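You operate a simulated robot arm through the tools that you are given. There is no shell and no other tool. Be economical: measure what you need, move in short steps, check, and stop when the job is done.

The job below is to be done with a simulated two-armed robot. You get a single attempt, and the scene is never put back.

TASK
Put the lint brush on the blue place mat away on the end table. Then put the red round pot on top of the tin pan. Then put two of the dark red blocks from the work table on the tea table. Then push the green bookend shut. Keep to this order. Set down upright: red round pot. The green bookend goes toward x +0.0, y -1.0, z +0.0 (a direction in the base frame), to its stop.

It is judged by the outcome, as a careful person would: the job done as asked, and still so three seconds after it is handed in. It fails if anything else is knocked over, pushed out of place, dropped, spilled or broken.

THE ROBOT
Two 7-joint arms with two-finger parallel grippers on one trunk, on a base that drives. Base frame: it is fixed to the floor where the robot stands at the start and does not move with it; the origin is under the middle of the robot, x ahead of it, y to its left, z up. Units: m, rad, N and s.
The left shoulder is at the start at [0.06, 0.143, 0.876], the right one opposite. Places, roughly: dark red block (5x6x3 cm) [2.2, 2, 0.7]; end table [0, -4, 0.6]; green bookend [0.1, -2.2, 0.3]; lint brush (12x5x6 cm) [0.5, 0, 0.7]; red round pot [1.75, 1.25, 0.5]; tea table [0.9, 0.3, 0.7]; tin pan (14x13x5 cm) [3.6, -3.3, 0.6]. Payload 1.57 kg a hand.
The TCP of each hand is the grasp point between the finger pads, 0.03 m short of the fingertips. In the tool frame z runs along the fingers and y along their closing line. The gripper opens to 0.11 m. The fingers are 0.024 m wide and 0.012 m thick; the gripper's body (0.048 by 0.112 m) begins 0.078 m behind the TCP.
Orientation is told as [roll, pitch, yaw] about the base's x, y, z axes, in that order, counted from this pose: with the fingers straight down and closing along the base's y, the tool's x points along the base's -x, its y along +y and its z along -z.

THE INTERFACE
- The arms move only by the tool jog_arm. It takes "left_moves", "right_moves" or both (then of equal length, played together; a hand with none holds still); each is a list of rows, each an object (a shift or turn left out is 0, a gripper value left out holds the last) with "travel": the shift along the tool's x, y, z in m, a list of three; "delta_rot": the turn, a rotation vector about the tool's x, y, z in rad, a list of three. In form: [{"travel": [tx, ty, tz], "delta_rot": [ax, ay, az]}, ...]. A call has 1 to 10 rows; each row shifts and turns the commanded pose from where the row before left it, along the tool's axes as they then stand. "left_fingers" and "right_fingers" are, for a hand that has rows, the finger opening in m, from 0 to 0.11, set as the call begins (left out, the last holds). Rows are played at 5 a second. More than 0.05 m and 0.15 rad between two rows, or a gripper value outside its range, and nothing of the call is played. A pose out of reach is approached as far as the arm can. The call stops where the force on the tool passes 40 N (or 10 N more than at its start, if that is more) or the arm is blocked; 0.2 s more then pass. Each finger travels about 0.045 m/s and halts on what it meets, pressing with about 29 N; the grip force reading is that of the motor and also rises with nothing between the fingers. The clock runs only during rows and for 0.2 s after the last one: add rows that do not move to give the fingers time. It gives the time, the measured TCP pose, the force on the tool (base axes), the opening and the grip force at its end, in the units of the frame above (readings bear some noise), with the torque about the TCP (base axes, N m) and any sound that the robot's microphone picked up.
- Cameras (640 x 400 px; columns grow to the right, rows downward): "scene" is now at [0.045, 0.0153, 1.4859]; the picture's right is [0.20, -0.98, 0.00], its down [-0.75, -0.15, -0.64] and it looks along [0.63, 0.13, -0.77] (base axes); focal length 295 px, centre (320, 200). "left" rides on the left gripper at [0.07, -0.016, -0.141] in its tool frame; the picture's right is [0.23, 0.97, 0.00], its down [-0.86, 0.20, -0.48] and it looks along [-0.47, 0.11, 0.88] (tool axes); focal length 222 px, centre (320, 200). "right" rides on the right gripper at [0.07, 0.016, -0.141] in its tool frame; the picture's right is [-0.23, 0.97, 0.00], its down [-0.86, -0.20, -0.48] and it looks along [-0.47, -0.11, 0.88] (tool axes); focal length 222 px, centre (320, 200).
- capture(camera): a new picture of that camera. It takes no simulated time.
- slide_trunk(by): slides the trunk up (or, below 0, down) by that many m; the arms and the scene camera ride with it, the base frame stays. It gives what a move gives, with no picture.
- drive_base(legs): drives the robot by 1 to 6 legs, each [ahead, left, turn to the left] in m, m and rad, along the robot's own axes; the way and the turn of a leg run together, so that a leg with both is an arc; at most 1.5 m and 3.142 rad a leg. The arms and the cameras ride along, it lands a little off, and it stops where it bumps. It gives what a move gives.
- aim_head(pan, tilt): turns the head with the scene camera to pan (to the left, within 1.501 rad either way) and tilt (down, from -0.506 to 1.204), counted from straight ahead of the robot. It gives what a move gives.
- locate(camera, pixels): for up to 12 pixels [column, row] of the newest picture of that camera ("zoom" is the newest enlarged one), the place [x, y, z] in the base frame of the surface seen there, good to about 0.002 m. It takes no simulated time.
- inspect(camera, box): a new picture of the part [left, top, right, bottom] of that camera's present view, enlarged. It takes no simulated time.
- job_done(): hands the job in; it is judged then, once.

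Keep the steps short. Do not move on a guess: measure, check each grasp and each placing, and mend mistakes. In all there are 110 turns and 108 pictures (those below and enlarged ones count). Leave the grippers open and the arms clear of the work at the hand-in unless told otherwise, and finish with a single line.

The tools are called after "Call:" as a command line: name --argument value ..., lists and objects as JSON in quotes. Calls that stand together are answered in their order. jog_arm: Moves the arms, as the interface text tells. Its arguments: {"type":"object","properties":{"left_moves":{"type":"array"},"left_fingers":{"type":"number"},"right_moves":{"type":"array"},"right_fingers":{"type":"number"}},"required":[]} The other tools are called the same way: slide_trunk (by) slides the trunk up or down; drive_base (legs) drives the base; aim_head (pan, tilt) turns the head that bears the scene camera; capture (camera) takes a picture; locate (camera, pixels) gives the place of the surface under pixels of a picture; inspect (camera, box) takes an enlarged picture of a part of a camera's view; job_done () hands the job in.

At the start:

```text
t: 0.0
left_eef_pos: [0.4454, 0.2669, 1.0066]
left_orientation: [0.0, -0.003, -0.002]
left_force: [0.6, 0.2, -0.8]
left_moment: [0.01, -0.02, -0.04]
left_gripper_width: 0.1099
left_grip_force: 0.0
right_eef_pos: [0.518, -0.1203, 0.9674]
right_orientation: [-0.001, -0.001, 0.0]
right_force: [0.4, -0.1, -0.1]
right_moment: [-0.01, 0.02, -0.03]
right_gripper_width: 0.1098
right_grip_force: 0.2
trunk travel left (down, up): [-0.475, 0.115]
robot x, y, heading: [-0.0, -0.0018, -0.005]
head pan, tilt: [0.199, 0.873]
```

scene: 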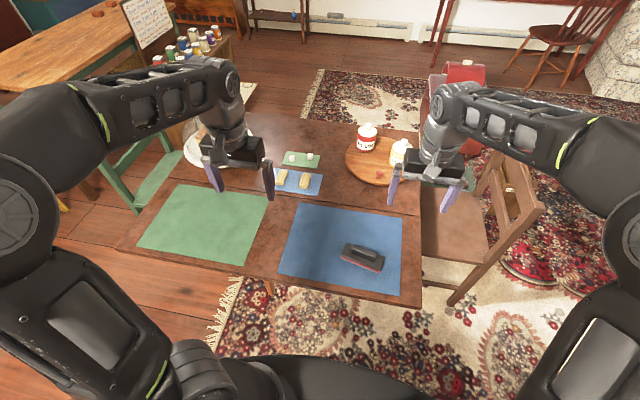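
right: 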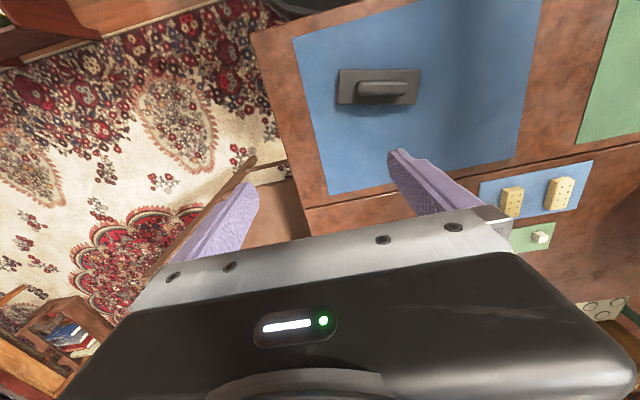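
left: 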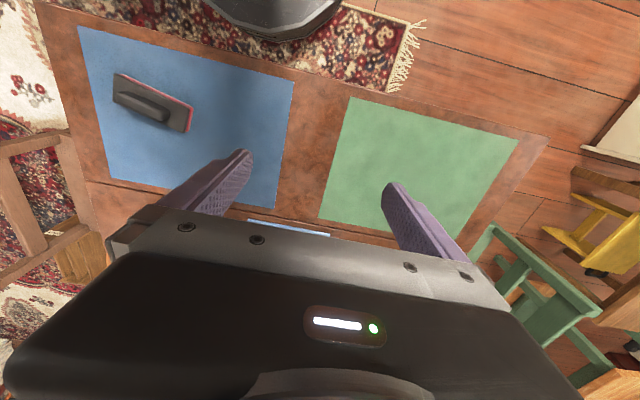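

The lint brush is on the blue mat near scene pixel (362,256). I'll measure it and enlarge the view.

Call:
inspect --camera "scene" --box '[270, 190, 430, 300]'

Call:
locate --camera "scene" --pixels '[[362, 250], [345, 245], [383, 257], [376, 270], [342, 258], [390, 280], [300, 265], [367, 137], [400, 150], [467, 80], [130, 160], [190, 40]]'

Call:
locate --camera "right" --pixels '[[340, 70], [420, 70], [415, 105], [337, 104], [380, 87], [360, 95], [405, 95], [420, 50]]'

```text
3.64 times, centred on (350, 245) of scene
```

zoom: 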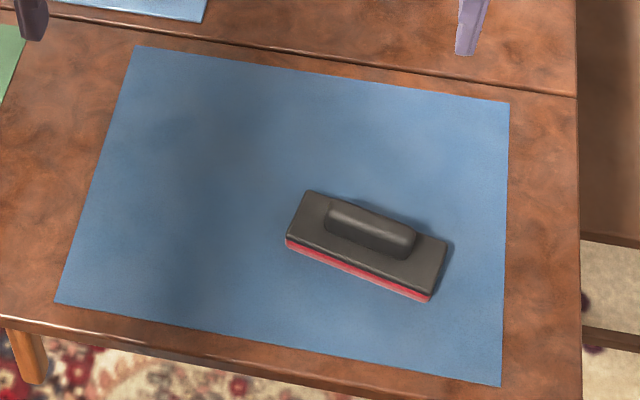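

```text
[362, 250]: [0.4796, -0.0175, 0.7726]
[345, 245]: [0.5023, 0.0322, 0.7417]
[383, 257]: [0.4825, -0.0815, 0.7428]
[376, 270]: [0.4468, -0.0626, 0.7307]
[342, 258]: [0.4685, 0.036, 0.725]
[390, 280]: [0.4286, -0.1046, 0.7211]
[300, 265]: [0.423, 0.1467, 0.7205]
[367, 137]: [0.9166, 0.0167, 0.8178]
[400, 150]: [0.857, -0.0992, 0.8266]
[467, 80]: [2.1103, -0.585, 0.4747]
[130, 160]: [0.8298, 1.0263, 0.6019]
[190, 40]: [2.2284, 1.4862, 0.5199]
```

```text
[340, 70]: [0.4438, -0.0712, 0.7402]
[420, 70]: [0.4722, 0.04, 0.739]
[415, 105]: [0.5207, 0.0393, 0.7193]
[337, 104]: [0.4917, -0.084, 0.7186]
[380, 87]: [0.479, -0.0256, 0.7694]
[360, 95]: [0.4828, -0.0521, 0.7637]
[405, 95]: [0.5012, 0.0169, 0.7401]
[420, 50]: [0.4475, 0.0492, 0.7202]
```

Call:
locate --camera "zoom" --pixels '[[330, 210], [412, 238], [370, 215], [365, 240], [305, 195], [443, 245], [432, 290], [290, 235]]'

Call:
aim_head --pan -0.8 --tilt 0.4

Call:
capture --camera "scene"

Call:
aim_head --pan 0.4 --tilt 0.3

Call:
capture --camera "scene"

```text
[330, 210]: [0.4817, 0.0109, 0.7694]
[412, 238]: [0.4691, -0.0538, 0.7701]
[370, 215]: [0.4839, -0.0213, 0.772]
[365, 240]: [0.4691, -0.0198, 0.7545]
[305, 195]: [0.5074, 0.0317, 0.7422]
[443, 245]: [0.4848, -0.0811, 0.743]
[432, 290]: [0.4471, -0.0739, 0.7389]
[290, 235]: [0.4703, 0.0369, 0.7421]
```

```text
t: 1.3
left_eef_pos: [0.4459, 0.2671, 1.0076]
left_orientation: [0.001, -0.004, 0.0]
left_force: [-1.0, 0.5, 0.6]
left_moment: [-0.02, -0.02, -0.01]
left_gripper_width: 0.1099
left_grip_force: 0.0
right_eef_pos: [0.5183, -0.1199, 0.9668]
right_orientation: [0.0, 0.001, 0.001]
right_force: [-0.7, -0.8, 0.4]
right_moment: [0.0, -0.02, -0.02]
right_gripper_width: 0.1101
right_grip_force: 0.0
trunk travel left (down, up): [-0.475, 0.115]
robot x, y, heading: [-0.0017, 0.0028, 0.003]
head pan, tilt: [-0.799, 0.4]
```

```text
103 pictures are left
```

scene: 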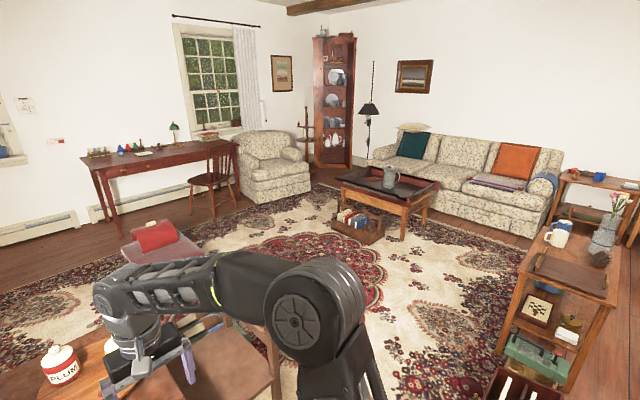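

```text
t: 2.7
left_eef_pos: [0.4446, 0.2673, 1.0062]
left_orientation: [-0.003, -0.003, 0.0]
left_force: [0.1, 0.4, 1.1]
left_moment: [-0.01, -0.01, -0.02]
left_gripper_width: 0.1099
left_grip_force: 0.2
right_eef_pos: [0.5185, -0.1195, 0.9678]
right_orientation: [0.001, 0.001, -0.003]
right_force: [0.0, 0.1, -0.2]
right_moment: [-0.03, -0.01, 0.01]
right_gripper_width: 0.1101
right_grip_force: 0.0
trunk travel left (down, up): [-0.475, 0.115]
robot x, y, heading: [0.0009, -0.0013, 0.001]
head pan, tilt: [0.4, 0.3]
```

```text
102 pictures are left
```

scene: 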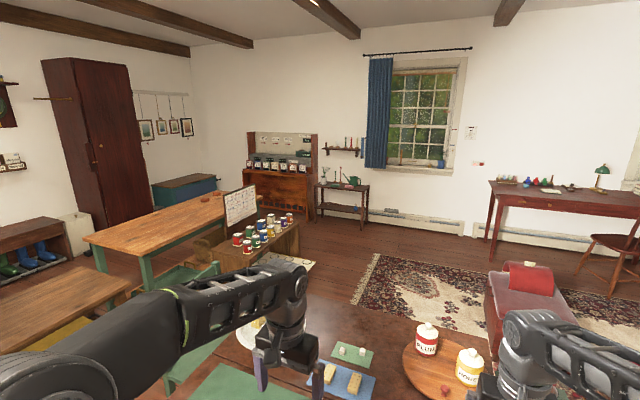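

Call:
inspect --camera "scene" --box '[160, 180, 320, 280]'

Call:
aim_head --pan -1.5 --tilt 0.45

Call:
capture --camera "scene"

Call:
locate --camera "scene" --pixels '[[20, 150], [60, 220], [180, 190], [230, 185], [270, 180], [240, 270], [260, 340], [300, 280], [330, 380], [400, 380], [200, 380], [100, 330]]'

```text
4.00 times, centred on (240, 230) of scene
```

zoom: 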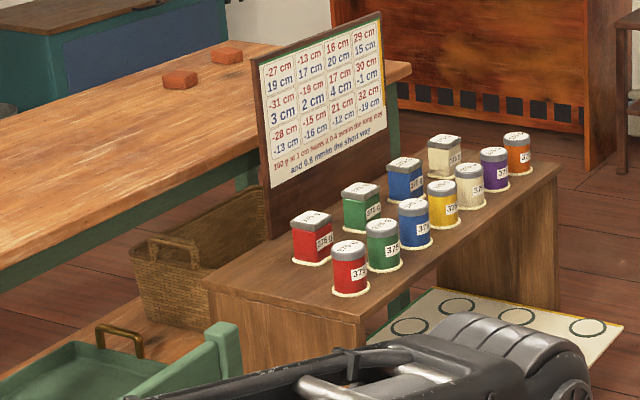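

```text
t: 4.5
left_eef_pos: [0.4447, 0.2662, 1.0076]
left_orientation: [0.0, -0.002, 0.0]
left_force: [-0.7, -0.4, -0.1]
left_moment: [0.0, -0.01, 0.02]
left_gripper_width: 0.11
left_grip_force: 0.0
right_eef_pos: [0.5184, -0.12, 0.9694]
right_orientation: [-0.001, -0.001, 0.0]
right_force: [0.9, -0.5, 0.5]
right_moment: [-0.03, -0.01, 0.02]
right_gripper_width: 0.1099
right_grip_force: 0.0
trunk travel left (down, up): [-0.475, 0.115]
robot x, y, heading: [0.001, 0.0003, 0.003]
head pan, tilt: [-1.499, 0.45]
```

```text
100 pictures are left
```

scene: 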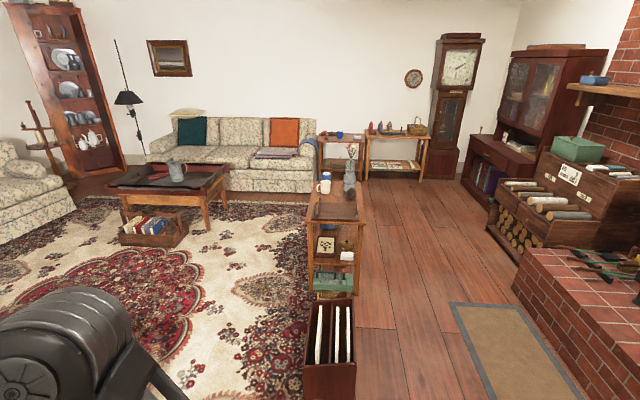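

```text
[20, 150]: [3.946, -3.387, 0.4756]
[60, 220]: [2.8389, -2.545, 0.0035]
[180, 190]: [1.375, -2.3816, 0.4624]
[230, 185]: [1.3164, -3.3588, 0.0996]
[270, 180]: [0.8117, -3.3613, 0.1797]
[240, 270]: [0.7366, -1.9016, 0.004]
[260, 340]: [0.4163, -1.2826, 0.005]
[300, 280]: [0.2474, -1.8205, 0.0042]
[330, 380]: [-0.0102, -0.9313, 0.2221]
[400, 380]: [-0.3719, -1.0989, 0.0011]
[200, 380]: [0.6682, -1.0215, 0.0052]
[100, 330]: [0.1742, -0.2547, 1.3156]
```

Call:
inspect --camera "scene" --box '[300, 100, 440, 188]'

Call:
inspect --camera "scene" --box '[0, 90, 130, 180]'

Call:
inspect --camera "scene" --box '[280, 200, 400, 300]'

Call:
locate --camera "zoom" --pixels '[[320, 380], [200, 400], [260, 320], [300, 230], [230, 200], [330, 130], [410, 200]]'

```text
4.55 times, centred on (370, 144) of scene
```

zoom: 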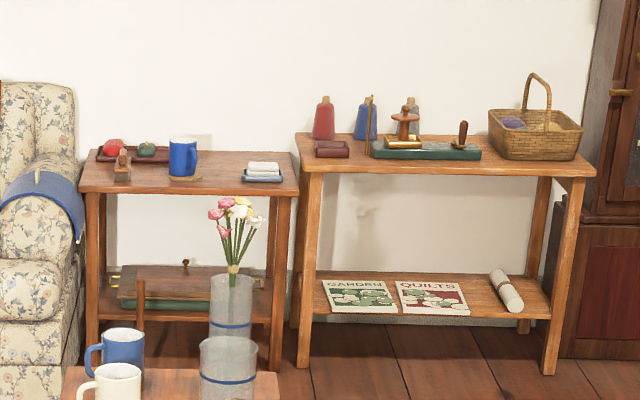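

```text
4.44 times, centred on (65, 135) of scene
```

zoom: 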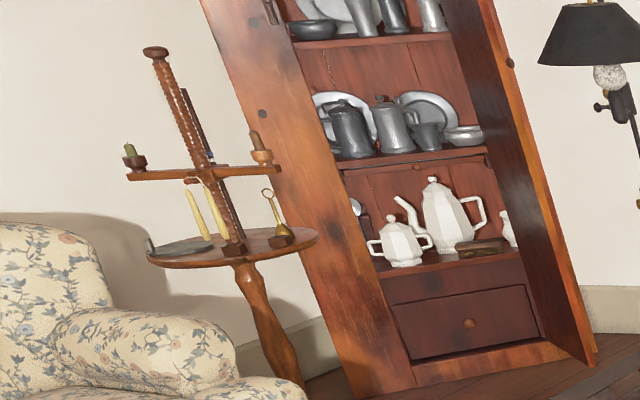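

```text
4.00 times, centred on (340, 250) of scene
```

zoom: 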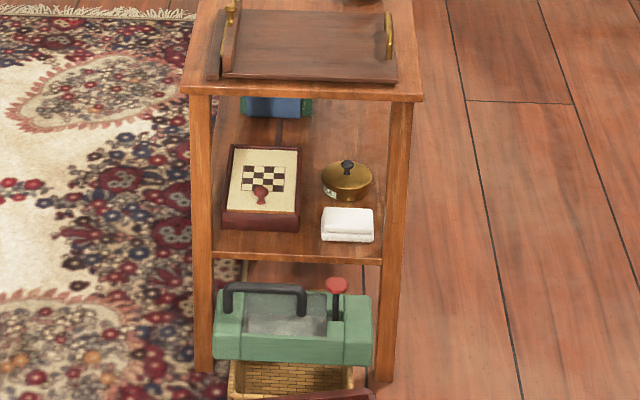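

```text
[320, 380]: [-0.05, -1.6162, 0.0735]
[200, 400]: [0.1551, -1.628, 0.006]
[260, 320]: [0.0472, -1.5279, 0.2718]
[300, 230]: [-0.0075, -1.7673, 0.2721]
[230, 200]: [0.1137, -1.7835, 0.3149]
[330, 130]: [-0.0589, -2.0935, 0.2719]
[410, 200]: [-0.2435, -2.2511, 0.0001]
```

Handle centre is about (0.477,-0.022), top z 0.772, its long axis turned about -0.2 rad off y. First I move the right hand above it and turn it by +1.374 yaw.

Call:
jog_arm --right_moves '[{"travel": [0.0205, 0.045, 0]}, {"travel": [0.0205, 0.049, 0]}, {"delta_rot": [0, 0, -0.1374]}, {"delta_rot": [0, 0, -0.1374]}, {"delta_rot": [0, 0, -0.1374]}, {"delta_rot": [0, 0, -0.1374]}, {"delta_rot": [0, 0, -0.1374]}, {"delta_rot": [0, 0, -0.1374]}, {"delta_rot": [0, 0, -0.1374]}, {"delta_rot": [0, 0, -0.1374]}]'

Call:
jog_arm --right_moves '[{"delta_rot": [0, 0, -0.1374]}, {"delta_rot": [0, 0, -0.1374]}, {"travel": [0, 0, 0.04]}, {"travel": [0, 0, 0.04]}, {"travel": [0, 0, 0.03]}, {}]'

Call:
capture --camera "right"

```text
refused: row 2 steps farther than a row can; nothing moved
```

```text
t: 5.9
left_eef_pos: [0.4451, 0.2669, 1.0076]
left_orientation: [0.0, -0.004, 0.001]
left_force: [0.0, 0.9, 0.3]
left_moment: [0.0, 0.0, 0.01]
left_gripper_width: 0.11
left_grip_force: 0.0
right_eef_pos: [0.5193, -0.1198, 0.8582]
right_orientation: [0.0, -0.001, 0.273]
right_force: [0.6, 0.1, -0.3]
right_moment: [-0.03, -0.02, 0.02]
right_gripper_width: 0.1098
right_grip_force: 0.1
trunk travel left (down, up): [-0.475, 0.115]
robot x, y, heading: [-0.0004, 0.001, 0.003]
head pan, tilt: [-1.499, 0.45]
```

```text
96 pictures are left
```

right: 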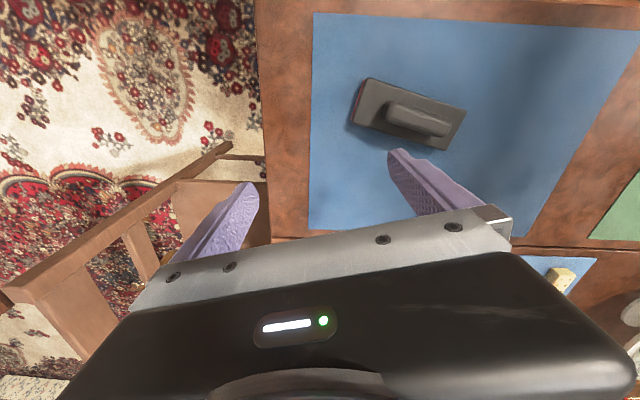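

Call:
jog_arm --right_moves '[{"delta_rot": [0, 0, -0.1376]}, {"delta_rot": [0, 0, -0.1376]}, {"delta_rot": [0, 0, -0.1376]}, {"delta_rot": [0, 0, -0.1376]}, {"delta_rot": [0, 0, -0.1376]}, {"delta_rot": [0, 0, -0.1376]}, {"delta_rot": [0, 0, -0.1376]}, {"delta_rot": [0, 0, -0.1376]}]'

Call:
jog_arm --right_moves '[{"travel": [-0.0293, 0.0201, 0]}, {"travel": [-0.0293, 0.0201, 0]}, {"travel": [-0.0293, 0.0201, 0]}, {}]'

Call:
capture --camera "right"

```text
t: 7.7
left_eef_pos: [0.4441, 0.267, 1.0077]
left_orientation: [0.0, -0.005, 0.0]
left_force: [-0.4, 0.0, 0.9]
left_moment: [-0.01, -0.01, 0.01]
left_gripper_width: 0.1103
left_grip_force: 0.0
right_eef_pos: [0.519, -0.1185, 0.8583]
right_orientation: [0.0, 0.0, 1.377]
right_force: [-0.3, -0.6, 0.6]
right_moment: [-0.02, -0.02, 0.01]
right_gripper_width: 0.1098
right_grip_force: 0.1
trunk travel left (down, up): [-0.475, 0.115]
robot x, y, heading: [0.0001, -0.0027, 0.001]
head pan, tilt: [-1.499, 0.45]
```

```text
t: 8.7
left_eef_pos: [0.4445, 0.2662, 1.0074]
left_orientation: [0.0, -0.005, 0.0]
left_force: [0.4, -0.8, 0.4]
left_moment: [0.0, 0.01, -0.02]
left_gripper_width: 0.1099
left_grip_force: 0.1
right_eef_pos: [0.4787, -0.0175, 0.8613]
right_orientation: [0.002, -0.001, 1.373]
right_force: [-0.1, -0.1, -0.2]
right_moment: [0.0, 0.0, -0.03]
right_gripper_width: 0.1098
right_grip_force: 0.0
trunk travel left (down, up): [-0.475, 0.115]
robot x, y, heading: [-0.0005, 0.0001, -0.002]
head pan, tilt: [-1.499, 0.45]
```

```text
95 pictures are left
```

right: 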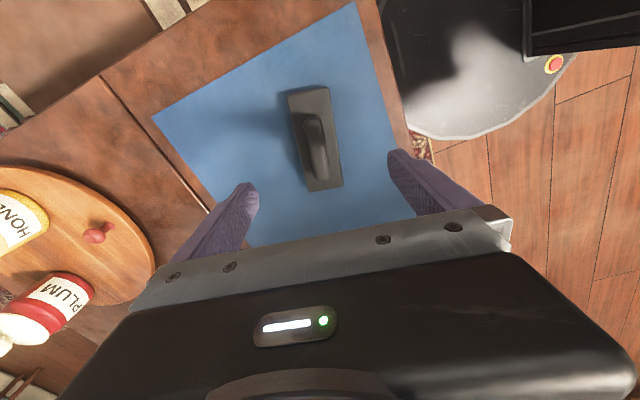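

Hand is aligned, handle centred between fingers (318,145). Descending to TCP z 0.776 and closing.

Call:
jog_arm --right_moves '[{"travel": [0.004, 0, 0.045]}, {"travel": [0, 0, 0.025]}, {"travel": [0, 0, 0.014]}, {}]'

Call:
jog_arm --right_moves '[{}, {}, {}, {}, {}, {}]' --right_fingers 0.0

Call:
jog_arm --right_moves '[{"travel": [0, 0, -0.03]}, {"travel": [0, 0, -0.04]}, {"travel": [0, 0, -0.04]}, {"travel": [0, 0, -0.04]}]'

Call:
capture --camera "right"

```text
t: 9.7
left_eef_pos: [0.4447, 0.2664, 1.0065]
left_orientation: [-0.001, -0.004, 0.0]
left_force: [-0.1, -0.1, -0.8]
left_moment: [-0.03, 0.01, 0.0]
left_gripper_width: 0.11
left_grip_force: 0.0
right_eef_pos: [0.4783, -0.0227, 0.7755]
right_orientation: [0.0, 0.002, 1.376]
right_force: [-0.2, -0.5, -0.6]
right_moment: [0.01, -0.01, -0.02]
right_gripper_width: 0.1098
right_grip_force: 0.1
trunk travel left (down, up): [-0.475, 0.115]
robot x, y, heading: [-0.001, -0.0027, -0.001]
head pan, tilt: [-1.499, 0.45]
```

```text
t: 11.1
left_eef_pos: [0.4444, 0.2666, 1.0081]
left_orientation: [0.002, -0.004, 0.0]
left_force: [-0.2, -0.4, 0.5]
left_moment: [0.0, 0.0, 0.0]
left_gripper_width: 0.1101
left_grip_force: 0.1
right_eef_pos: [0.4774, -0.0226, 0.7756]
right_orientation: [-0.001, 0.0, 1.373]
right_force: [0.5, -0.5, 1.8]
right_moment: [0.03, -0.05, -0.01]
right_gripper_width: 0.0193
right_grip_force: 19.8
trunk travel left (down, up): [-0.475, 0.115]
robot x, y, heading: [0.004, 0.0012, -0.004]
head pan, tilt: [-1.499, 0.45]
```

```text
t: 12.1
left_eef_pos: [0.4436, 0.267, 1.0072]
left_orientation: [0.001, -0.004, 0.0]
left_force: [0.2, 0.0, 0.4]
left_moment: [0.01, -0.02, -0.02]
left_gripper_width: 0.1101
left_grip_force: 0.0
right_eef_pos: [0.4731, -0.0248, 0.9229]
right_orientation: [0.0, 0.001, 1.376]
right_force: [-0.2, -0.3, -0.4]
right_moment: [-0.01, -0.02, 0.0]
right_gripper_width: 0.0191
right_grip_force: 29.0
trunk travel left (down, up): [-0.475, 0.115]
robot x, y, heading: [0.0002, -0.0004, 0.0]
head pan, tilt: [-1.499, 0.45]
```

```text
94 pictures are left
```

right: 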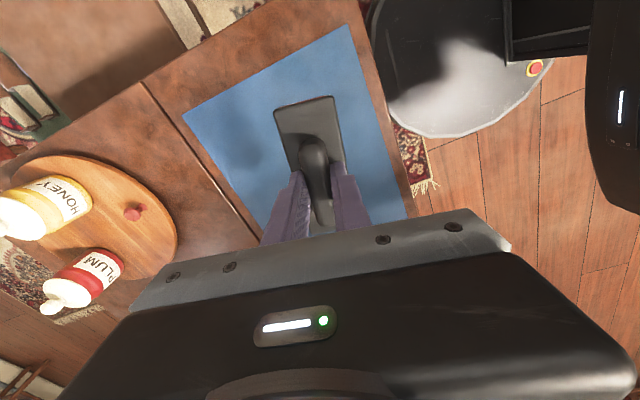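

Call:
locate --camera "scene" --pixels '[[319, 141], [363, 142], [340, 141], [335, 133], [368, 137], [428, 138], [310, 208], [357, 210], [315, 190], [357, 185], [480, 225], [360, 181]]'

Call:
inspect --camera "scene" --box '[290, 120, 390, 220]'

```text
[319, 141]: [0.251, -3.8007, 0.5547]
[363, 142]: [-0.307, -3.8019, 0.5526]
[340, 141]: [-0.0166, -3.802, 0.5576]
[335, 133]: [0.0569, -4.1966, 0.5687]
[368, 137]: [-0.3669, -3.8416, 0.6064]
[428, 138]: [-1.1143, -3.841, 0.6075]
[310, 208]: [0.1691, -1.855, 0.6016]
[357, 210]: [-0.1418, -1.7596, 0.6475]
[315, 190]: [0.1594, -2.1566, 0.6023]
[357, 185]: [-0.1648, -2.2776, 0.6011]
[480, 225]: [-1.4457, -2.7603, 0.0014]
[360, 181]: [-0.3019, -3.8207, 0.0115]
```

```text
4.00 times, centred on (340, 170) of scene
```

zoom: 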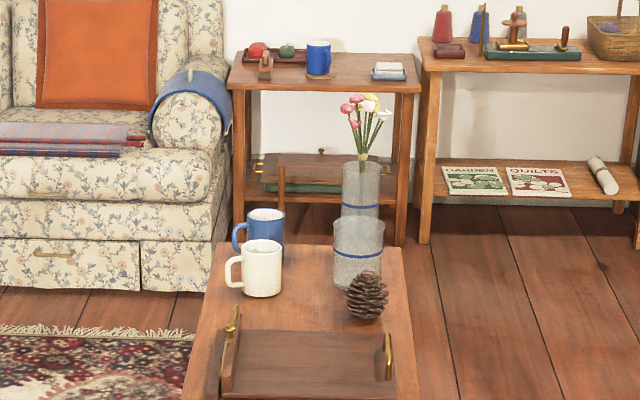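

Brush is held (width 0.019). I raise the trunk for clearance, back off a little from the tea table, and turn to face -y, then look.

Call:
slide_trunk --by 0.1

Call:
drive_base --legs '[[-0.35, 0, 0], [0, 0, -1.57]]'

Call:
aim_head --pan 0.0 --tilt 0.6

Call:
capture --camera "scene"

```text
t: 13.5
left_eef_pos: [0.4462, 0.2675, 1.1075]
left_orientation: [0.001, -0.004, 0.0]
left_force: [0.0, -0.3, -0.2]
left_moment: [-0.04, -0.04, 0.03]
left_gripper_width: 0.11
left_grip_force: 0.0
right_eef_pos: [0.4762, -0.0258, 1.0237]
right_orientation: [0.0, 0.003, 1.374]
right_force: [0.2, 0.2, -1.2]
right_moment: [-0.02, 0.0, -0.02]
right_gripper_width: 0.019
right_grip_force: 29.2
trunk travel left (down, up): [-0.575, 0.015]
robot x, y, heading: [-0.001, 0.0015, 0.002]
head pan, tilt: [-1.499, 0.45]
```

```text
t: 19.4
left_eef_pos: [-0.0527, -0.4283, 1.1068]
left_orientation: [-0.002, -0.004, -1.514]
left_force: [0.2, -0.3, 0.9]
left_moment: [0.03, 0.02, 0.01]
left_gripper_width: 0.1096
left_grip_force: 0.1
right_eef_pos: [-0.3416, -0.4757, 1.0236]
right_orientation: [-0.001, -0.001, -0.136]
right_force: [0.0, 0.3, -0.9]
right_moment: [-0.01, 0.0, 0.01]
right_gripper_width: 0.019
right_grip_force: 29.4
trunk travel left (down, up): [-0.575, 0.015]
robot x, y, heading: [-0.3448, 0.0024, -1.519]
head pan, tilt: [-1.499, 0.45]
```

```text
t: 21.0
left_eef_pos: [-0.0526, -0.4295, 1.1075]
left_orientation: [0.001, -0.003, -1.515]
left_force: [0.6, 0.2, -0.2]
left_moment: [-0.02, -0.03, 0.0]
left_gripper_width: 0.11
left_grip_force: 0.0
right_eef_pos: [-0.3418, -0.4771, 1.0232]
right_orientation: [0.002, 0.0, -0.138]
right_force: [0.6, -0.3, -0.8]
right_moment: [0.0, 0.01, -0.02]
right_gripper_width: 0.0191
right_grip_force: 28.9
trunk travel left (down, up): [-0.575, 0.015]
robot x, y, heading: [-0.3447, 0.0021, -1.512]
head pan, tilt: [0.0, 0.6]
```

```text
92 pictures are left
```

scene: 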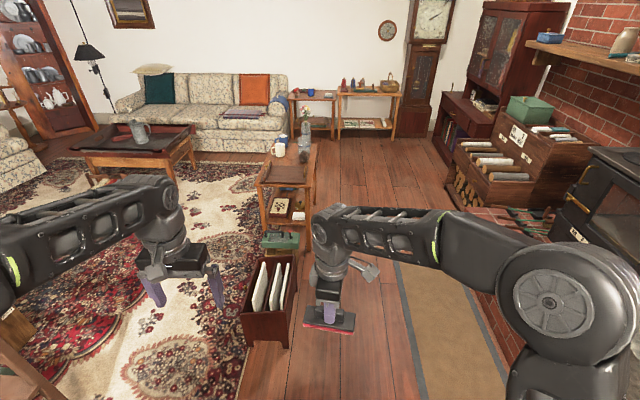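

Call:
locate --camera "scene" --pixels '[[455, 200], [470, 215], [440, 135], [520, 250], [262, 205], [318, 145], [262, 185], [480, 175], [305, 152], [250, 340], [292, 340]]'

```text
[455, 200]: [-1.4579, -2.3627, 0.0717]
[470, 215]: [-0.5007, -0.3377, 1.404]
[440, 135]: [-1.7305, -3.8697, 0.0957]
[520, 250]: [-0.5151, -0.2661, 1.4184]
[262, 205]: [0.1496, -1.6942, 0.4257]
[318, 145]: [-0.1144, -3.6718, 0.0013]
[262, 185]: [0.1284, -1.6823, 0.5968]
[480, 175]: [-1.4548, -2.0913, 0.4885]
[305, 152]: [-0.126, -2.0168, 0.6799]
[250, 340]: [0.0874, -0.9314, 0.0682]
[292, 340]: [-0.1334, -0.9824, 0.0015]
```

Call:
drive_base --legs '[[0, 0.0, -0.056], [0, -0.42, 0], [1.5, 0, 0], [1.4, 0, 0]]'

Call:
aim_head --pan 0.6 --tilt 0.7

Call:
capture --camera "scene"

```text
t: 37.5
left_eef_pos: [-0.4132, -3.3058, 1.1065]
left_orientation: [0.0, -0.004, -1.533]
left_force: [-0.2, 0.0, 0.5]
left_moment: [-0.01, 0.01, 0.02]
left_gripper_width: 0.11
left_grip_force: 0.0
right_eef_pos: [-0.7044, -3.3489, 1.0227]
right_orientation: [0.0, 0.0, -0.159]
right_force: [0.8, -0.7, -0.4]
right_moment: [0.02, 0.03, 0.02]
right_gripper_width: 0.019
right_grip_force: 29.2
trunk travel left (down, up): [-0.575, 0.015]
robot x, y, heading: [-0.6981, -2.8726, -1.534]
head pan, tilt: [0.0, 0.6]
```

```text
t: 38.5
left_eef_pos: [-0.4131, -3.3058, 1.1066]
left_orientation: [0.0, -0.004, -1.533]
left_force: [1.2, 0.0, -0.5]
left_moment: [0.01, 0.0, -0.02]
left_gripper_width: 0.1102
left_grip_force: 0.0
right_eef_pos: [-0.7038, -3.3478, 1.024]
right_orientation: [0.0, -0.001, -0.156]
right_force: [0.3, 0.6, -1.9]
right_moment: [-0.02, -0.01, -0.01]
right_gripper_width: 0.0191
right_grip_force: 29.0
trunk travel left (down, up): [-0.575, 0.015]
robot x, y, heading: [-0.6995, -2.8734, -1.532]
head pan, tilt: [0.6, 0.7]
```

```text
91 pictures are left
```

scene: 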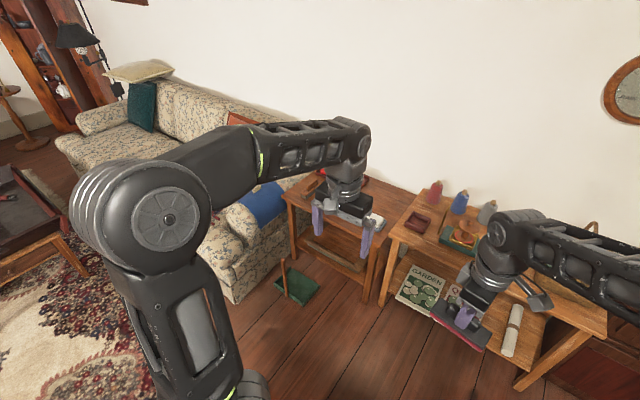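

Call:
locate --camera "scene" --pixels '[[275, 285], [318, 288], [300, 305], [285, 262], [238, 300], [250, 260], [292, 245], [290, 200], [381, 215], [270, 240]]'

Call:
inspect --camera "scene" --box '[230, 150, 430, 320]'

```text
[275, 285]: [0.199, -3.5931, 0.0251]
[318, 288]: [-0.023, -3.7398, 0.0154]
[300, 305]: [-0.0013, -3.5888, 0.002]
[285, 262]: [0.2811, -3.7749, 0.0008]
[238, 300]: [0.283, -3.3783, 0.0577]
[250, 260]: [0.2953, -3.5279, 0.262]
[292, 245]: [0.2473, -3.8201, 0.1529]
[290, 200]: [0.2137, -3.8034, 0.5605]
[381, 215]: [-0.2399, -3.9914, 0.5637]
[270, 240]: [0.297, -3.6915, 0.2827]
```

```text
2.35 times, centred on (330, 235) of scene
```

zoom: 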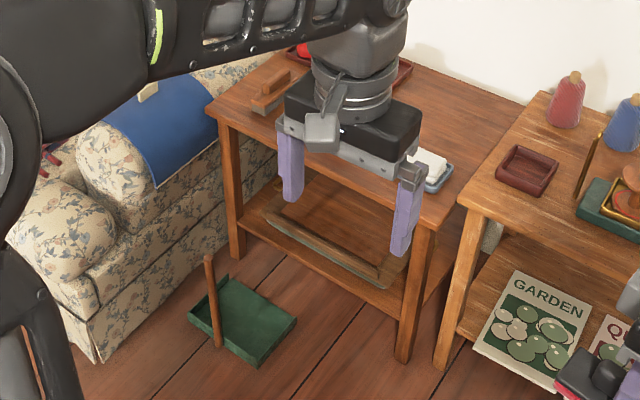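

Call:
capture --camera "right"

Call:
locate --camera "right" --pixels '[[470, 125], [430, 110], [400, 60], [380, 30], [500, 120], [540, 80]]'

```text
89 pictures are left
```

right: 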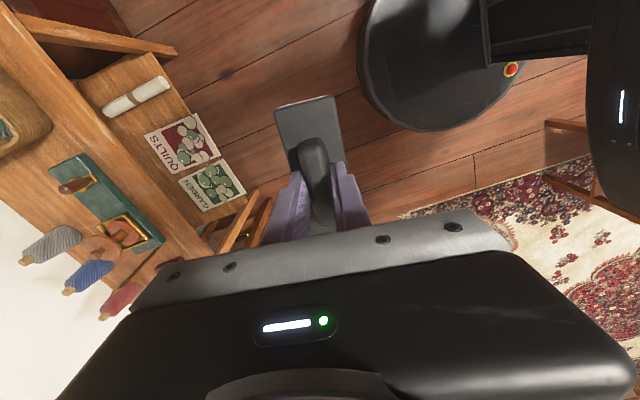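

```text
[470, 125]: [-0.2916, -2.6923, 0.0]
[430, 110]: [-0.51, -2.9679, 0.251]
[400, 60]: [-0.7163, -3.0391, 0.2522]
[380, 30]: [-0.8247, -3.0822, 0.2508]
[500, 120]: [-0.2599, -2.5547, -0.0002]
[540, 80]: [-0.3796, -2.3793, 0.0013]
```

Call:
drive_base --legs '[[0.08, 0, -0.038], [0, 0.5, 0], [0.33, 0, 0]]'

Call:
aim_head --pan 0.1 --tilt 0.9

Call:
capture --camera "scene"

Call:
capture --camera "right"

```text
t: 44.0
left_eef_pos: [0.0767, -3.7327, 1.1064]
left_orientation: [0.0, -0.002, -1.567]
left_force: [-0.1, -0.2, -0.6]
left_moment: [0.01, -0.01, 0.01]
left_gripper_width: 0.11
left_grip_force: 0.0
right_eef_pos: [-0.2131, -3.7657, 1.0228]
right_orientation: [0.003, 0.0, -0.193]
right_force: [0.7, 0.8, -0.2]
right_moment: [0.05, -0.02, 0.04]
right_gripper_width: 0.019
right_grip_force: 29.2
trunk travel left (down, up): [-0.575, 0.015]
robot x, y, heading: [-0.1928, -3.2914, -1.569]
head pan, tilt: [0.6, 0.7]
```

```text
t: 44.9
left_eef_pos: [0.0766, -3.7325, 1.1085]
left_orientation: [0.001, -0.002, -1.565]
left_force: [-0.7, 0.3, 0.2]
left_moment: [0.06, 0.0, 0.0]
left_gripper_width: 0.1103
left_grip_force: 0.1
right_eef_pos: [-0.2142, -3.7638, 1.0231]
right_orientation: [0.0, 0.0, -0.193]
right_force: [0.4, -0.3, -1.2]
right_moment: [0.03, -0.04, -0.03]
right_gripper_width: 0.019
right_grip_force: 29.2
trunk travel left (down, up): [-0.575, 0.015]
robot x, y, heading: [-0.1912, -3.2878, -1.568]
head pan, tilt: [0.099, 0.901]
```

```text
88 pictures are left
```

scene: 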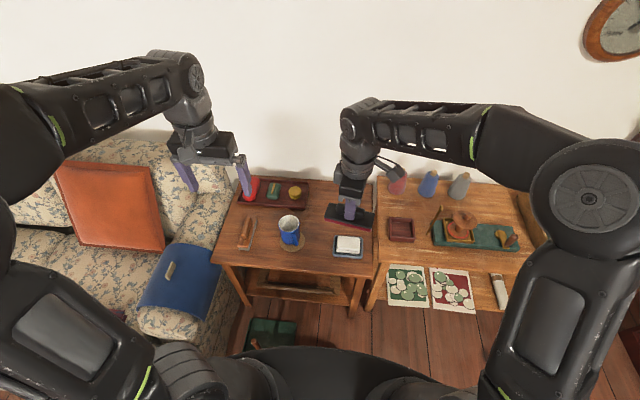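

```text
87 pictures are left
```

right: 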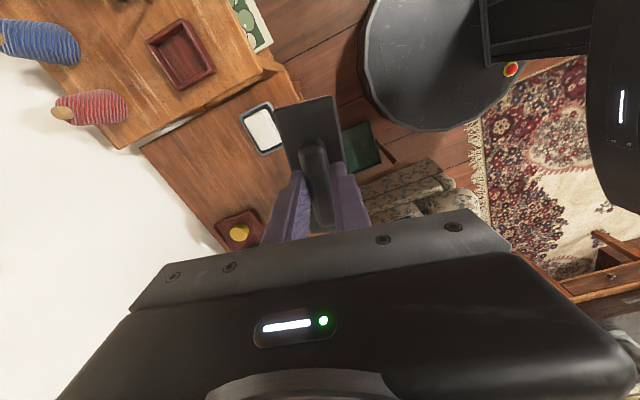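

Call:
locate --camera "scene" --pixels '[[333, 257], [364, 258], [335, 236], [363, 236], [303, 244], [310, 215], [306, 203], [325, 225], [320, 262], [372, 240], [368, 262], [310, 185]]'

Call:
inspect --camera "scene" --box '[210, 160, 390, 290]'

```text
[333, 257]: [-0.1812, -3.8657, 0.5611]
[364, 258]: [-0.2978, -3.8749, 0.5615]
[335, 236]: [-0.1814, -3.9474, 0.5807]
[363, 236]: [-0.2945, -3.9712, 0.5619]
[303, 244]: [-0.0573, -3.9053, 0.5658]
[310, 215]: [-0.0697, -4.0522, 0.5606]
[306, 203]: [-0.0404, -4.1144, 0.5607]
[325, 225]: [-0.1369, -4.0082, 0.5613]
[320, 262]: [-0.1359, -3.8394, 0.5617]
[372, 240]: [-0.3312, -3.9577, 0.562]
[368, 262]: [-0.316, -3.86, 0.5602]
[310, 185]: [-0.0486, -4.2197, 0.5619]
```

```text
3.08 times, centred on (300, 225) of scene
```

zoom: 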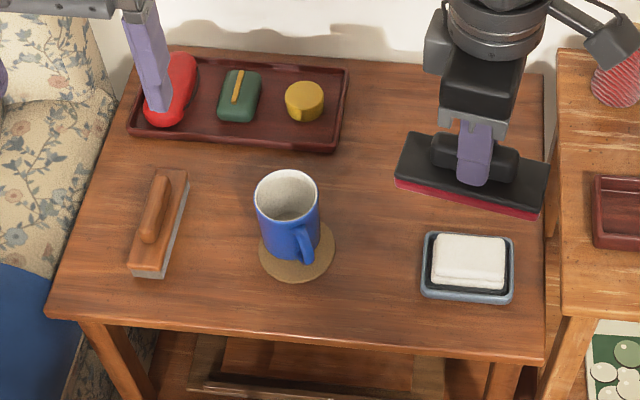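

The gap between coaster (x≈-0.06) and soap dish (x≈-0.18) fits the brush laid along y. I turn the hand to yaw -1.57 while high, then go over it.

Call:
jog_arm --right_moves '[{"delta_rot": [0, 0, 0.1376]}, {"delta_rot": [0, 0, 0.1376]}, {"delta_rot": [0, 0, 0.1376]}, {"delta_rot": [0, 0, 0.1376]}, {"delta_rot": [0, 0, 0.1376]}, {"delta_rot": [0, 0, 0.1376]}, {"delta_rot": [0, 0, 0.1376]}, {"delta_rot": [0, 0, 0.1376]}, {"delta_rot": [0, 0, 0.1376]}, {"delta_rot": [0, 0, 0.1376]}]'

Call:
jog_arm --right_moves '[{"travel": [-0.037, 0.0184, 0]}, {"travel": [-0.037, 0.0184, 0]}, {"travel": [-0.037, 0.0184, 0]}, {"travel": [-0.037, 0.0184, 0]}, {"travel": [-0.037, 0.0184, 0]}, {}]'

Call:
slide_trunk --by -0.15

Call:
capture --camera "scene"

```text
t: 47.1
left_eef_pos: [0.0778, -3.7315, 1.1068]
left_orientation: [0.001, -0.003, -1.566]
left_force: [-0.8, -0.9, 0.4]
left_moment: [0.0, -0.02, 0.01]
left_gripper_width: 0.1103
left_grip_force: 0.0
right_eef_pos: [-0.2148, -3.765, 1.0242]
right_orientation: [0.0, 0.002, -1.568]
right_force: [-0.2, 0.5, -1.1]
right_moment: [-0.04, 0.0, 0.01]
right_gripper_width: 0.019
right_grip_force: 28.7
trunk travel left (down, up): [-0.575, 0.015]
robot x, y, heading: [-0.1942, -3.287, -1.567]
head pan, tilt: [0.099, 0.901]
```

```text
t: 48.5
left_eef_pos: [0.0765, -3.7306, 1.1078]
left_orientation: [-0.001, -0.003, -1.564]
left_force: [-0.2, 0.6, 0.3]
left_moment: [-0.02, 0.0, -0.01]
left_gripper_width: 0.1102
left_grip_force: 0.1
right_eef_pos: [-0.149, -3.8967, 1.0236]
right_orientation: [-0.001, 0.001, -1.566]
right_force: [-0.3, 0.7, -0.8]
right_moment: [-0.01, 0.05, -0.01]
right_gripper_width: 0.0192
right_grip_force: 29.3
right hand out of reach, approached as far as the arm can: row 4, 5
trunk travel left (down, up): [-0.575, 0.015]
robot x, y, heading: [-0.1949, -3.2915, -1.561]
head pan, tilt: [0.099, 0.901]
```

```text
t: 50.2
left_eef_pos: [0.0773, -3.7314, 0.9585]
left_orientation: [-0.001, -0.003, -1.565]
left_force: [0.1, 0.1, 0.0]
left_moment: [-0.02, 0.0, -0.04]
left_gripper_width: 0.11
left_grip_force: 0.1
right_eef_pos: [-0.1489, -3.8954, 0.8738]
right_orientation: [0.001, -0.001, -1.567]
right_force: [-0.1, 0.5, -0.8]
right_moment: [0.0, 0.04, 0.01]
right_gripper_width: 0.019
right_grip_force: 28.7
trunk travel left (down, up): [-0.425, 0.165]
robot x, y, heading: [-0.1908, -3.2883, -1.565]
head pan, tilt: [0.099, 0.901]
```

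```text
85 pictures are left
```

scene: 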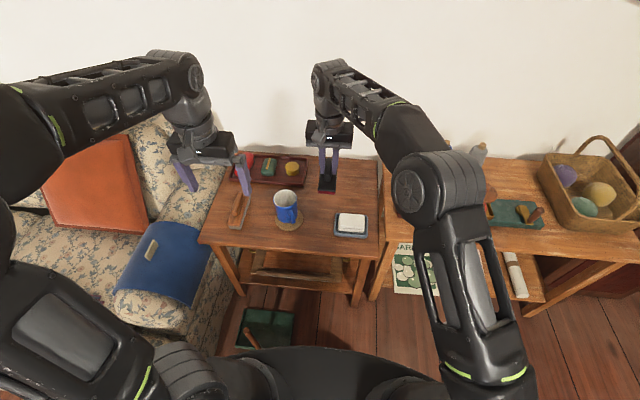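

Call:
inspect --camera "scene" --box '[200, 140, 400, 270]'

Call:
locate --camera "scene" --pixels '[[303, 222], [335, 230], [337, 212], [293, 190], [286, 192], [298, 207], [276, 210], [365, 214], [320, 225]]'

Call:
jog_arm --right_moves '[{"travel": [0, 0, 0.05]}, {"travel": [0, 0, 0.05]}, {}]'

```text
3.08 times, centred on (300, 205) of scene
```

zoom: 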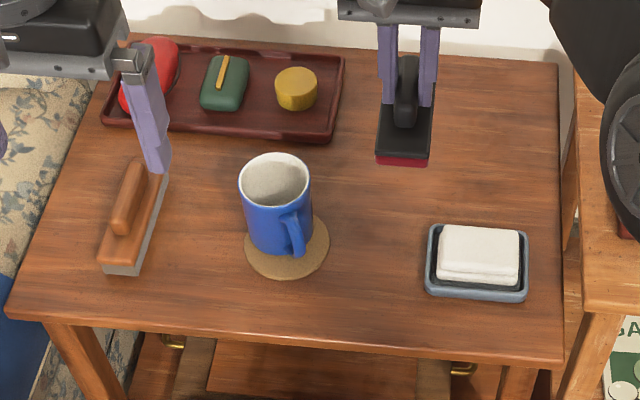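

```text
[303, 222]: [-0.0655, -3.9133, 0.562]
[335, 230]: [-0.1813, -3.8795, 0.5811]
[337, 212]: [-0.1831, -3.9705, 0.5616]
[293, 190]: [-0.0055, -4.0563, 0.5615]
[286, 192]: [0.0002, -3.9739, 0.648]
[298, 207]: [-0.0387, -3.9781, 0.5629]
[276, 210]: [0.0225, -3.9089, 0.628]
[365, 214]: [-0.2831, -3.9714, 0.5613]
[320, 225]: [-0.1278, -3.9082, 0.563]
```

```text
t: 51.0
left_eef_pos: [0.0775, -3.7318, 0.9578]
left_orientation: [-0.002, -0.003, -1.566]
left_force: [0.1, 0.0, 0.5]
left_moment: [0.01, -0.01, -0.03]
left_gripper_width: 0.1103
left_grip_force: 0.1
right_eef_pos: [-0.1502, -3.8991, 0.7702]
right_orientation: [0.0, -0.001, -1.568]
right_force: [0.7, -0.2, -0.6]
right_moment: [-0.01, 0.02, 0.01]
right_gripper_width: 0.0191
right_grip_force: 28.9
trunk travel left (down, up): [-0.425, 0.165]
robot x, y, heading: [-0.1907, -3.2816, -1.564]
head pan, tilt: [0.099, 0.901]
```

Call:
jog_arm --right_moves '[{"travel": [-0.04, 0.013, 0.01]}, {"travel": [-0.03, 0.013, 0.03]}, {"travel": [0, 0, 0.04]}, {"travel": [0, 0, 0.03]}, {"travel": [0, 0, 0.02]}, {}]'

Call:
inspect --camera "scene" --box '[220, 150, 400, 260]'

```text
t: 52.4
left_eef_pos: [0.0766, -3.7315, 0.9581]
left_orientation: [0.001, -0.003, -1.567]
left_force: [0.4, 0.0, -0.1]
left_moment: [-0.01, 0.01, 0.0]
left_gripper_width: 0.1098
left_grip_force: 0.0
right_eef_pos: [-0.1356, -3.94, 0.664]
right_orientation: [-0.001, 0.001, -1.566]
right_force: [0.0, -0.8, -0.5]
right_moment: [-0.01, -0.02, -0.01]
right_gripper_width: 0.0192
right_grip_force: 28.8
right hand out of reach, approached as far as the arm can: row 2
trunk travel left (down, up): [-0.425, 0.165]
robot x, y, heading: [-0.1947, -3.2849, -1.566]
head pan, tilt: [0.099, 0.901]
```

```text
3.56 times, centred on (310, 205) of scene
```

zoom: 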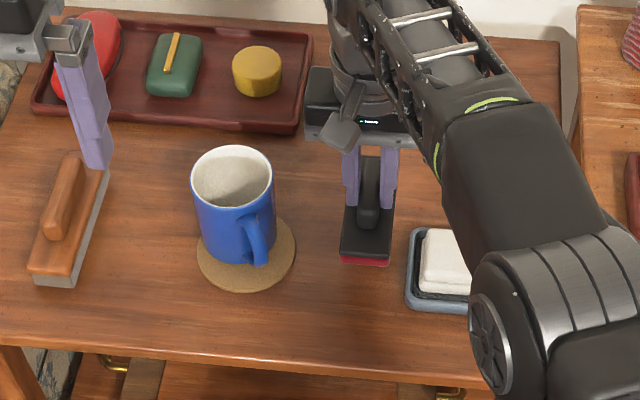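

Call:
jog_arm --right_moves '[{"travel": [0, 0.013, 0.02]}, {"travel": [0, 0, 0.015]}, {"travel": [0, 0, 0.008]}, {"travel": [0, 0, 0.004]}, {}]'

Call:
inspect --camera "scene" --box '[220, 150, 400, 260]'

```text
t: 53.6
left_eef_pos: [0.0767, -3.7321, 0.9573]
left_orientation: [-0.001, -0.003, -1.566]
left_force: [-0.4, -0.6, 0.0]
left_moment: [-0.03, 0.01, -0.01]
left_gripper_width: 0.1099
left_grip_force: 0.1
right_eef_pos: [-0.1252, -3.9275, 0.6198]
right_orientation: [-0.001, 0.0, -1.568]
right_force: [0.3, -1.3, -0.5]
right_moment: [0.01, -0.03, 0.0]
right_gripper_width: 0.0188
right_grip_force: 29.2
right hand out of reach, approached as far as the arm can: row 1, 2, 4
trunk travel left (down, up): [-0.425, 0.165]
robot x, y, heading: [-0.1915, -3.2899, -1.567]
head pan, tilt: [0.099, 0.901]
```

```text
3.56 times, centred on (310, 205) of scene
```

zoom: 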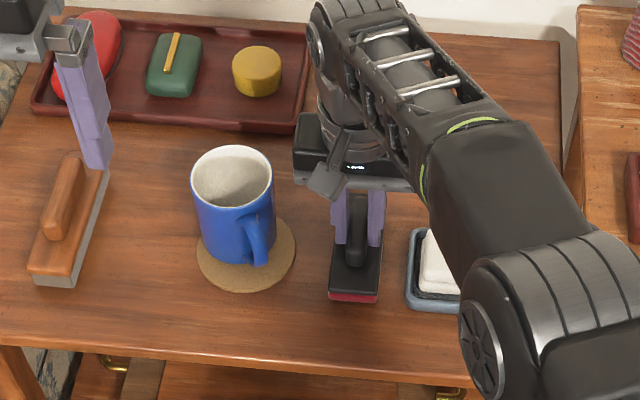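

Call:
jog_arm --right_moves '[{"travel": [0.008, 0.001, 0.001]}, {"travel": [0, 0, 0.002]}, {"travel": [0, 0, 0.002]}, {}]'

```text
t: 54.6
left_eef_pos: [0.0767, -3.7314, 0.9584]
left_orientation: [-0.001, -0.005, -1.565]
left_force: [0.2, -1.1, -0.2]
left_moment: [-0.01, 0.01, -0.02]
left_gripper_width: 0.1101
left_grip_force: 0.1
right_eef_pos: [-0.1242, -3.9194, 0.6174]
right_orientation: [0.001, -0.004, -1.567]
right_force: [0.8, 1.0, 15.1]
right_moment: [0.49, 0.01, 0.01]
right_gripper_width: 0.0191
right_grip_force: 29.0
trunk travel left (down, up): [-0.425, 0.165]
robot x, y, heading: [-0.1917, -3.2891, -1.563]
head pan, tilt: [0.099, 0.901]
```

Contact (15 N). I open the fingers to 0.05 and rise.

Call:
jog_arm --right_moves '[{}, {}, {}]' --right_fingers 0.05

Call:
jog_arm --right_moves '[{"travel": [0, 0, -0.03]}, {"travel": [0.01, 0, -0.04]}, {"travel": [0.02, 0, -0.04]}, {"travel": [0.02, 0, -0.04]}, {"travel": [0.03, 0, -0.04]}, {}]'

Call:
inspect --camera "scene" --box '[200, 140, 400, 270]'

```text
t: 55.4
left_eef_pos: [0.0774, -3.7314, 0.958]
left_orientation: [-0.001, -0.003, -1.566]
left_force: [0.2, -0.4, -0.5]
left_moment: [-0.01, 0.0, -0.04]
left_gripper_width: 0.1099
left_grip_force: 0.0
right_eef_pos: [-0.1252, -3.9191, 0.6154]
right_orientation: [0.0, 0.001, -1.568]
right_force: [0.5, 0.0, -0.1]
right_moment: [0.0, -0.03, 0.02]
right_gripper_width: 0.05
right_grip_force: 0.1
trunk travel left (down, up): [-0.425, 0.165]
robot x, y, heading: [-0.1922, -3.2823, -1.568]
head pan, tilt: [0.099, 0.901]
```

```text
t: 56.8
left_eef_pos: [0.0777, -3.7325, 0.9572]
left_orientation: [0.001, -0.003, -1.567]
left_force: [0.9, -0.2, 0.1]
left_moment: [0.0, 0.02, 0.0]
left_gripper_width: 0.1099
left_grip_force: 0.1
right_eef_pos: [-0.1252, -3.8362, 0.8054]
right_orientation: [0.001, 0.0, -1.567]
right_force: [0.0, -0.1, 0.1]
right_moment: [0.03, -0.04, 0.01]
right_gripper_width: 0.0503
right_grip_force: 0.0
trunk travel left (down, up): [-0.425, 0.165]
robot x, y, heading: [-0.1941, -3.289, -1.564]
head pan, tilt: [0.099, 0.901]
```

```text
3.08 times, centred on (300, 205) of scene
```

zoom: 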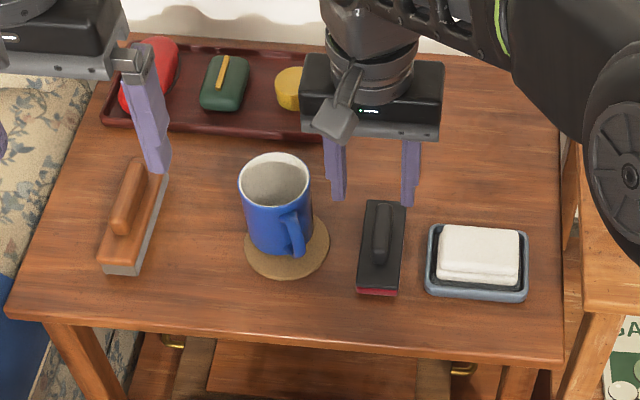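

Brush rests on the end table. I raise the trunk, back away and strafe to the rug aisle, then look.

Call:
slide_trunk --by 0.15

Call:
drive_base --legs '[[-0.42, 0, 0]]'

Call:
aim_head --pan 1.3 --tilt 0.6

Call:
capture --camera "scene"

```text
t: 58.6
left_eef_pos: [0.0769, -3.7308, 1.107]
left_orientation: [0.001, -0.003, -1.565]
left_force: [-0.5, -0.4, 0.1]
left_moment: [0.03, -0.01, 0.01]
left_gripper_width: 0.1099
left_grip_force: 0.0
right_eef_pos: [-0.1246, -3.8371, 0.955]
right_orientation: [0.0, 0.0, -1.568]
right_force: [-0.7, 0.5, -0.8]
right_moment: [-0.01, 0.01, -0.02]
right_gripper_width: 0.0502
right_grip_force: 0.0
trunk travel left (down, up): [-0.575, 0.015]
robot x, y, heading: [-0.1936, -3.2883, -1.563]
head pan, tilt: [0.099, 0.901]
```

```text
t: 61.2
left_eef_pos: [0.0778, -3.3077, 1.1071]
left_orientation: [-0.001, -0.004, -1.554]
left_force: [-0.5, 0.1, 0.2]
left_moment: [-0.02, -0.01, 0.02]
left_gripper_width: 0.1101
left_grip_force: 0.0
right_eef_pos: [-0.1212, -3.4152, 0.9549]
right_orientation: [-0.001, 0.0, -1.555]
right_force: [0.6, -0.1, 0.6]
right_moment: [0.0, 0.02, 0.0]
right_gripper_width: 0.0502
right_grip_force: 0.0
trunk travel left (down, up): [-0.575, 0.015]
robot x, y, heading: [-0.1968, -2.8676, -1.558]
head pan, tilt: [0.099, 0.901]
```

```text
t: 62.6
left_eef_pos: [0.0777, -3.3091, 1.1094]
left_orientation: [0.0, -0.003, -1.552]
left_force: [0.1, -0.7, 0.4]
left_moment: [-0.01, 0.03, 0.0]
left_gripper_width: 0.11
left_grip_force: 0.1
right_eef_pos: [-0.1221, -3.414, 0.955]
right_orientation: [0.0, 0.0, -1.556]
right_force: [0.3, 0.5, -0.2]
right_moment: [0.01, 0.03, -0.02]
right_gripper_width: 0.0503
right_grip_force: 0.1
trunk travel left (down, up): [-0.575, 0.015]
robot x, y, heading: [-0.1979, -2.8669, -1.558]
head pan, tilt: [1.3, 0.6]
```

```text
80 pictures are left
```

scene: 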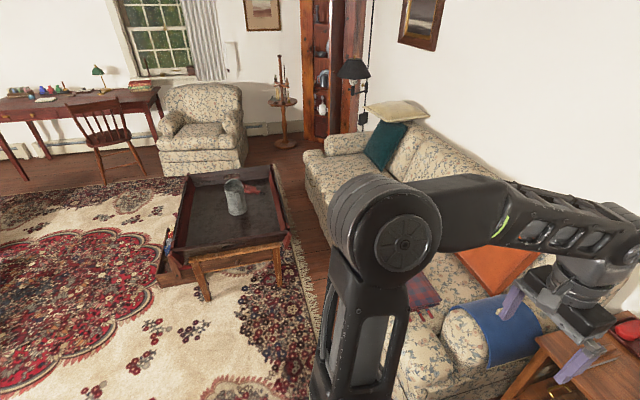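

Call:
locate --camera "scene" --pixels '[[205, 300], [280, 290], [160, 275], [183, 178], [278, 168], [245, 160], [162, 172], [285, 148], [283, 101], [320, 205], [305, 160], [275, 102]]'

Call:
inspect --camera "scene" --box '[230, 40, 370, 160]'

```text
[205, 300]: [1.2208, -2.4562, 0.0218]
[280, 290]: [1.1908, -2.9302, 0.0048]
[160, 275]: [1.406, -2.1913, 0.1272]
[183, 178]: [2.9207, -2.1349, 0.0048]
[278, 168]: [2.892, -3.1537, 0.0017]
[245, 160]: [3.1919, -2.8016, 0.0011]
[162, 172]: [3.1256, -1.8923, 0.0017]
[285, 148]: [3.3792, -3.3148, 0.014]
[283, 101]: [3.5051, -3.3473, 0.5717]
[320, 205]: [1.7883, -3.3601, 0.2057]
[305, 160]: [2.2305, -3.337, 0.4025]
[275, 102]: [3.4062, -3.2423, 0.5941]
```

```text
3.33 times, centred on (300, 100) of scene
```

zoom: 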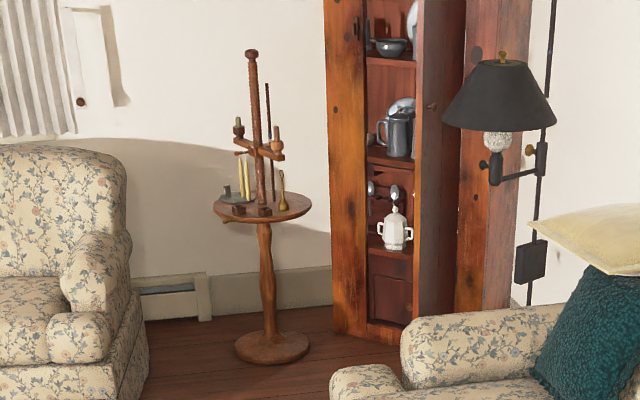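

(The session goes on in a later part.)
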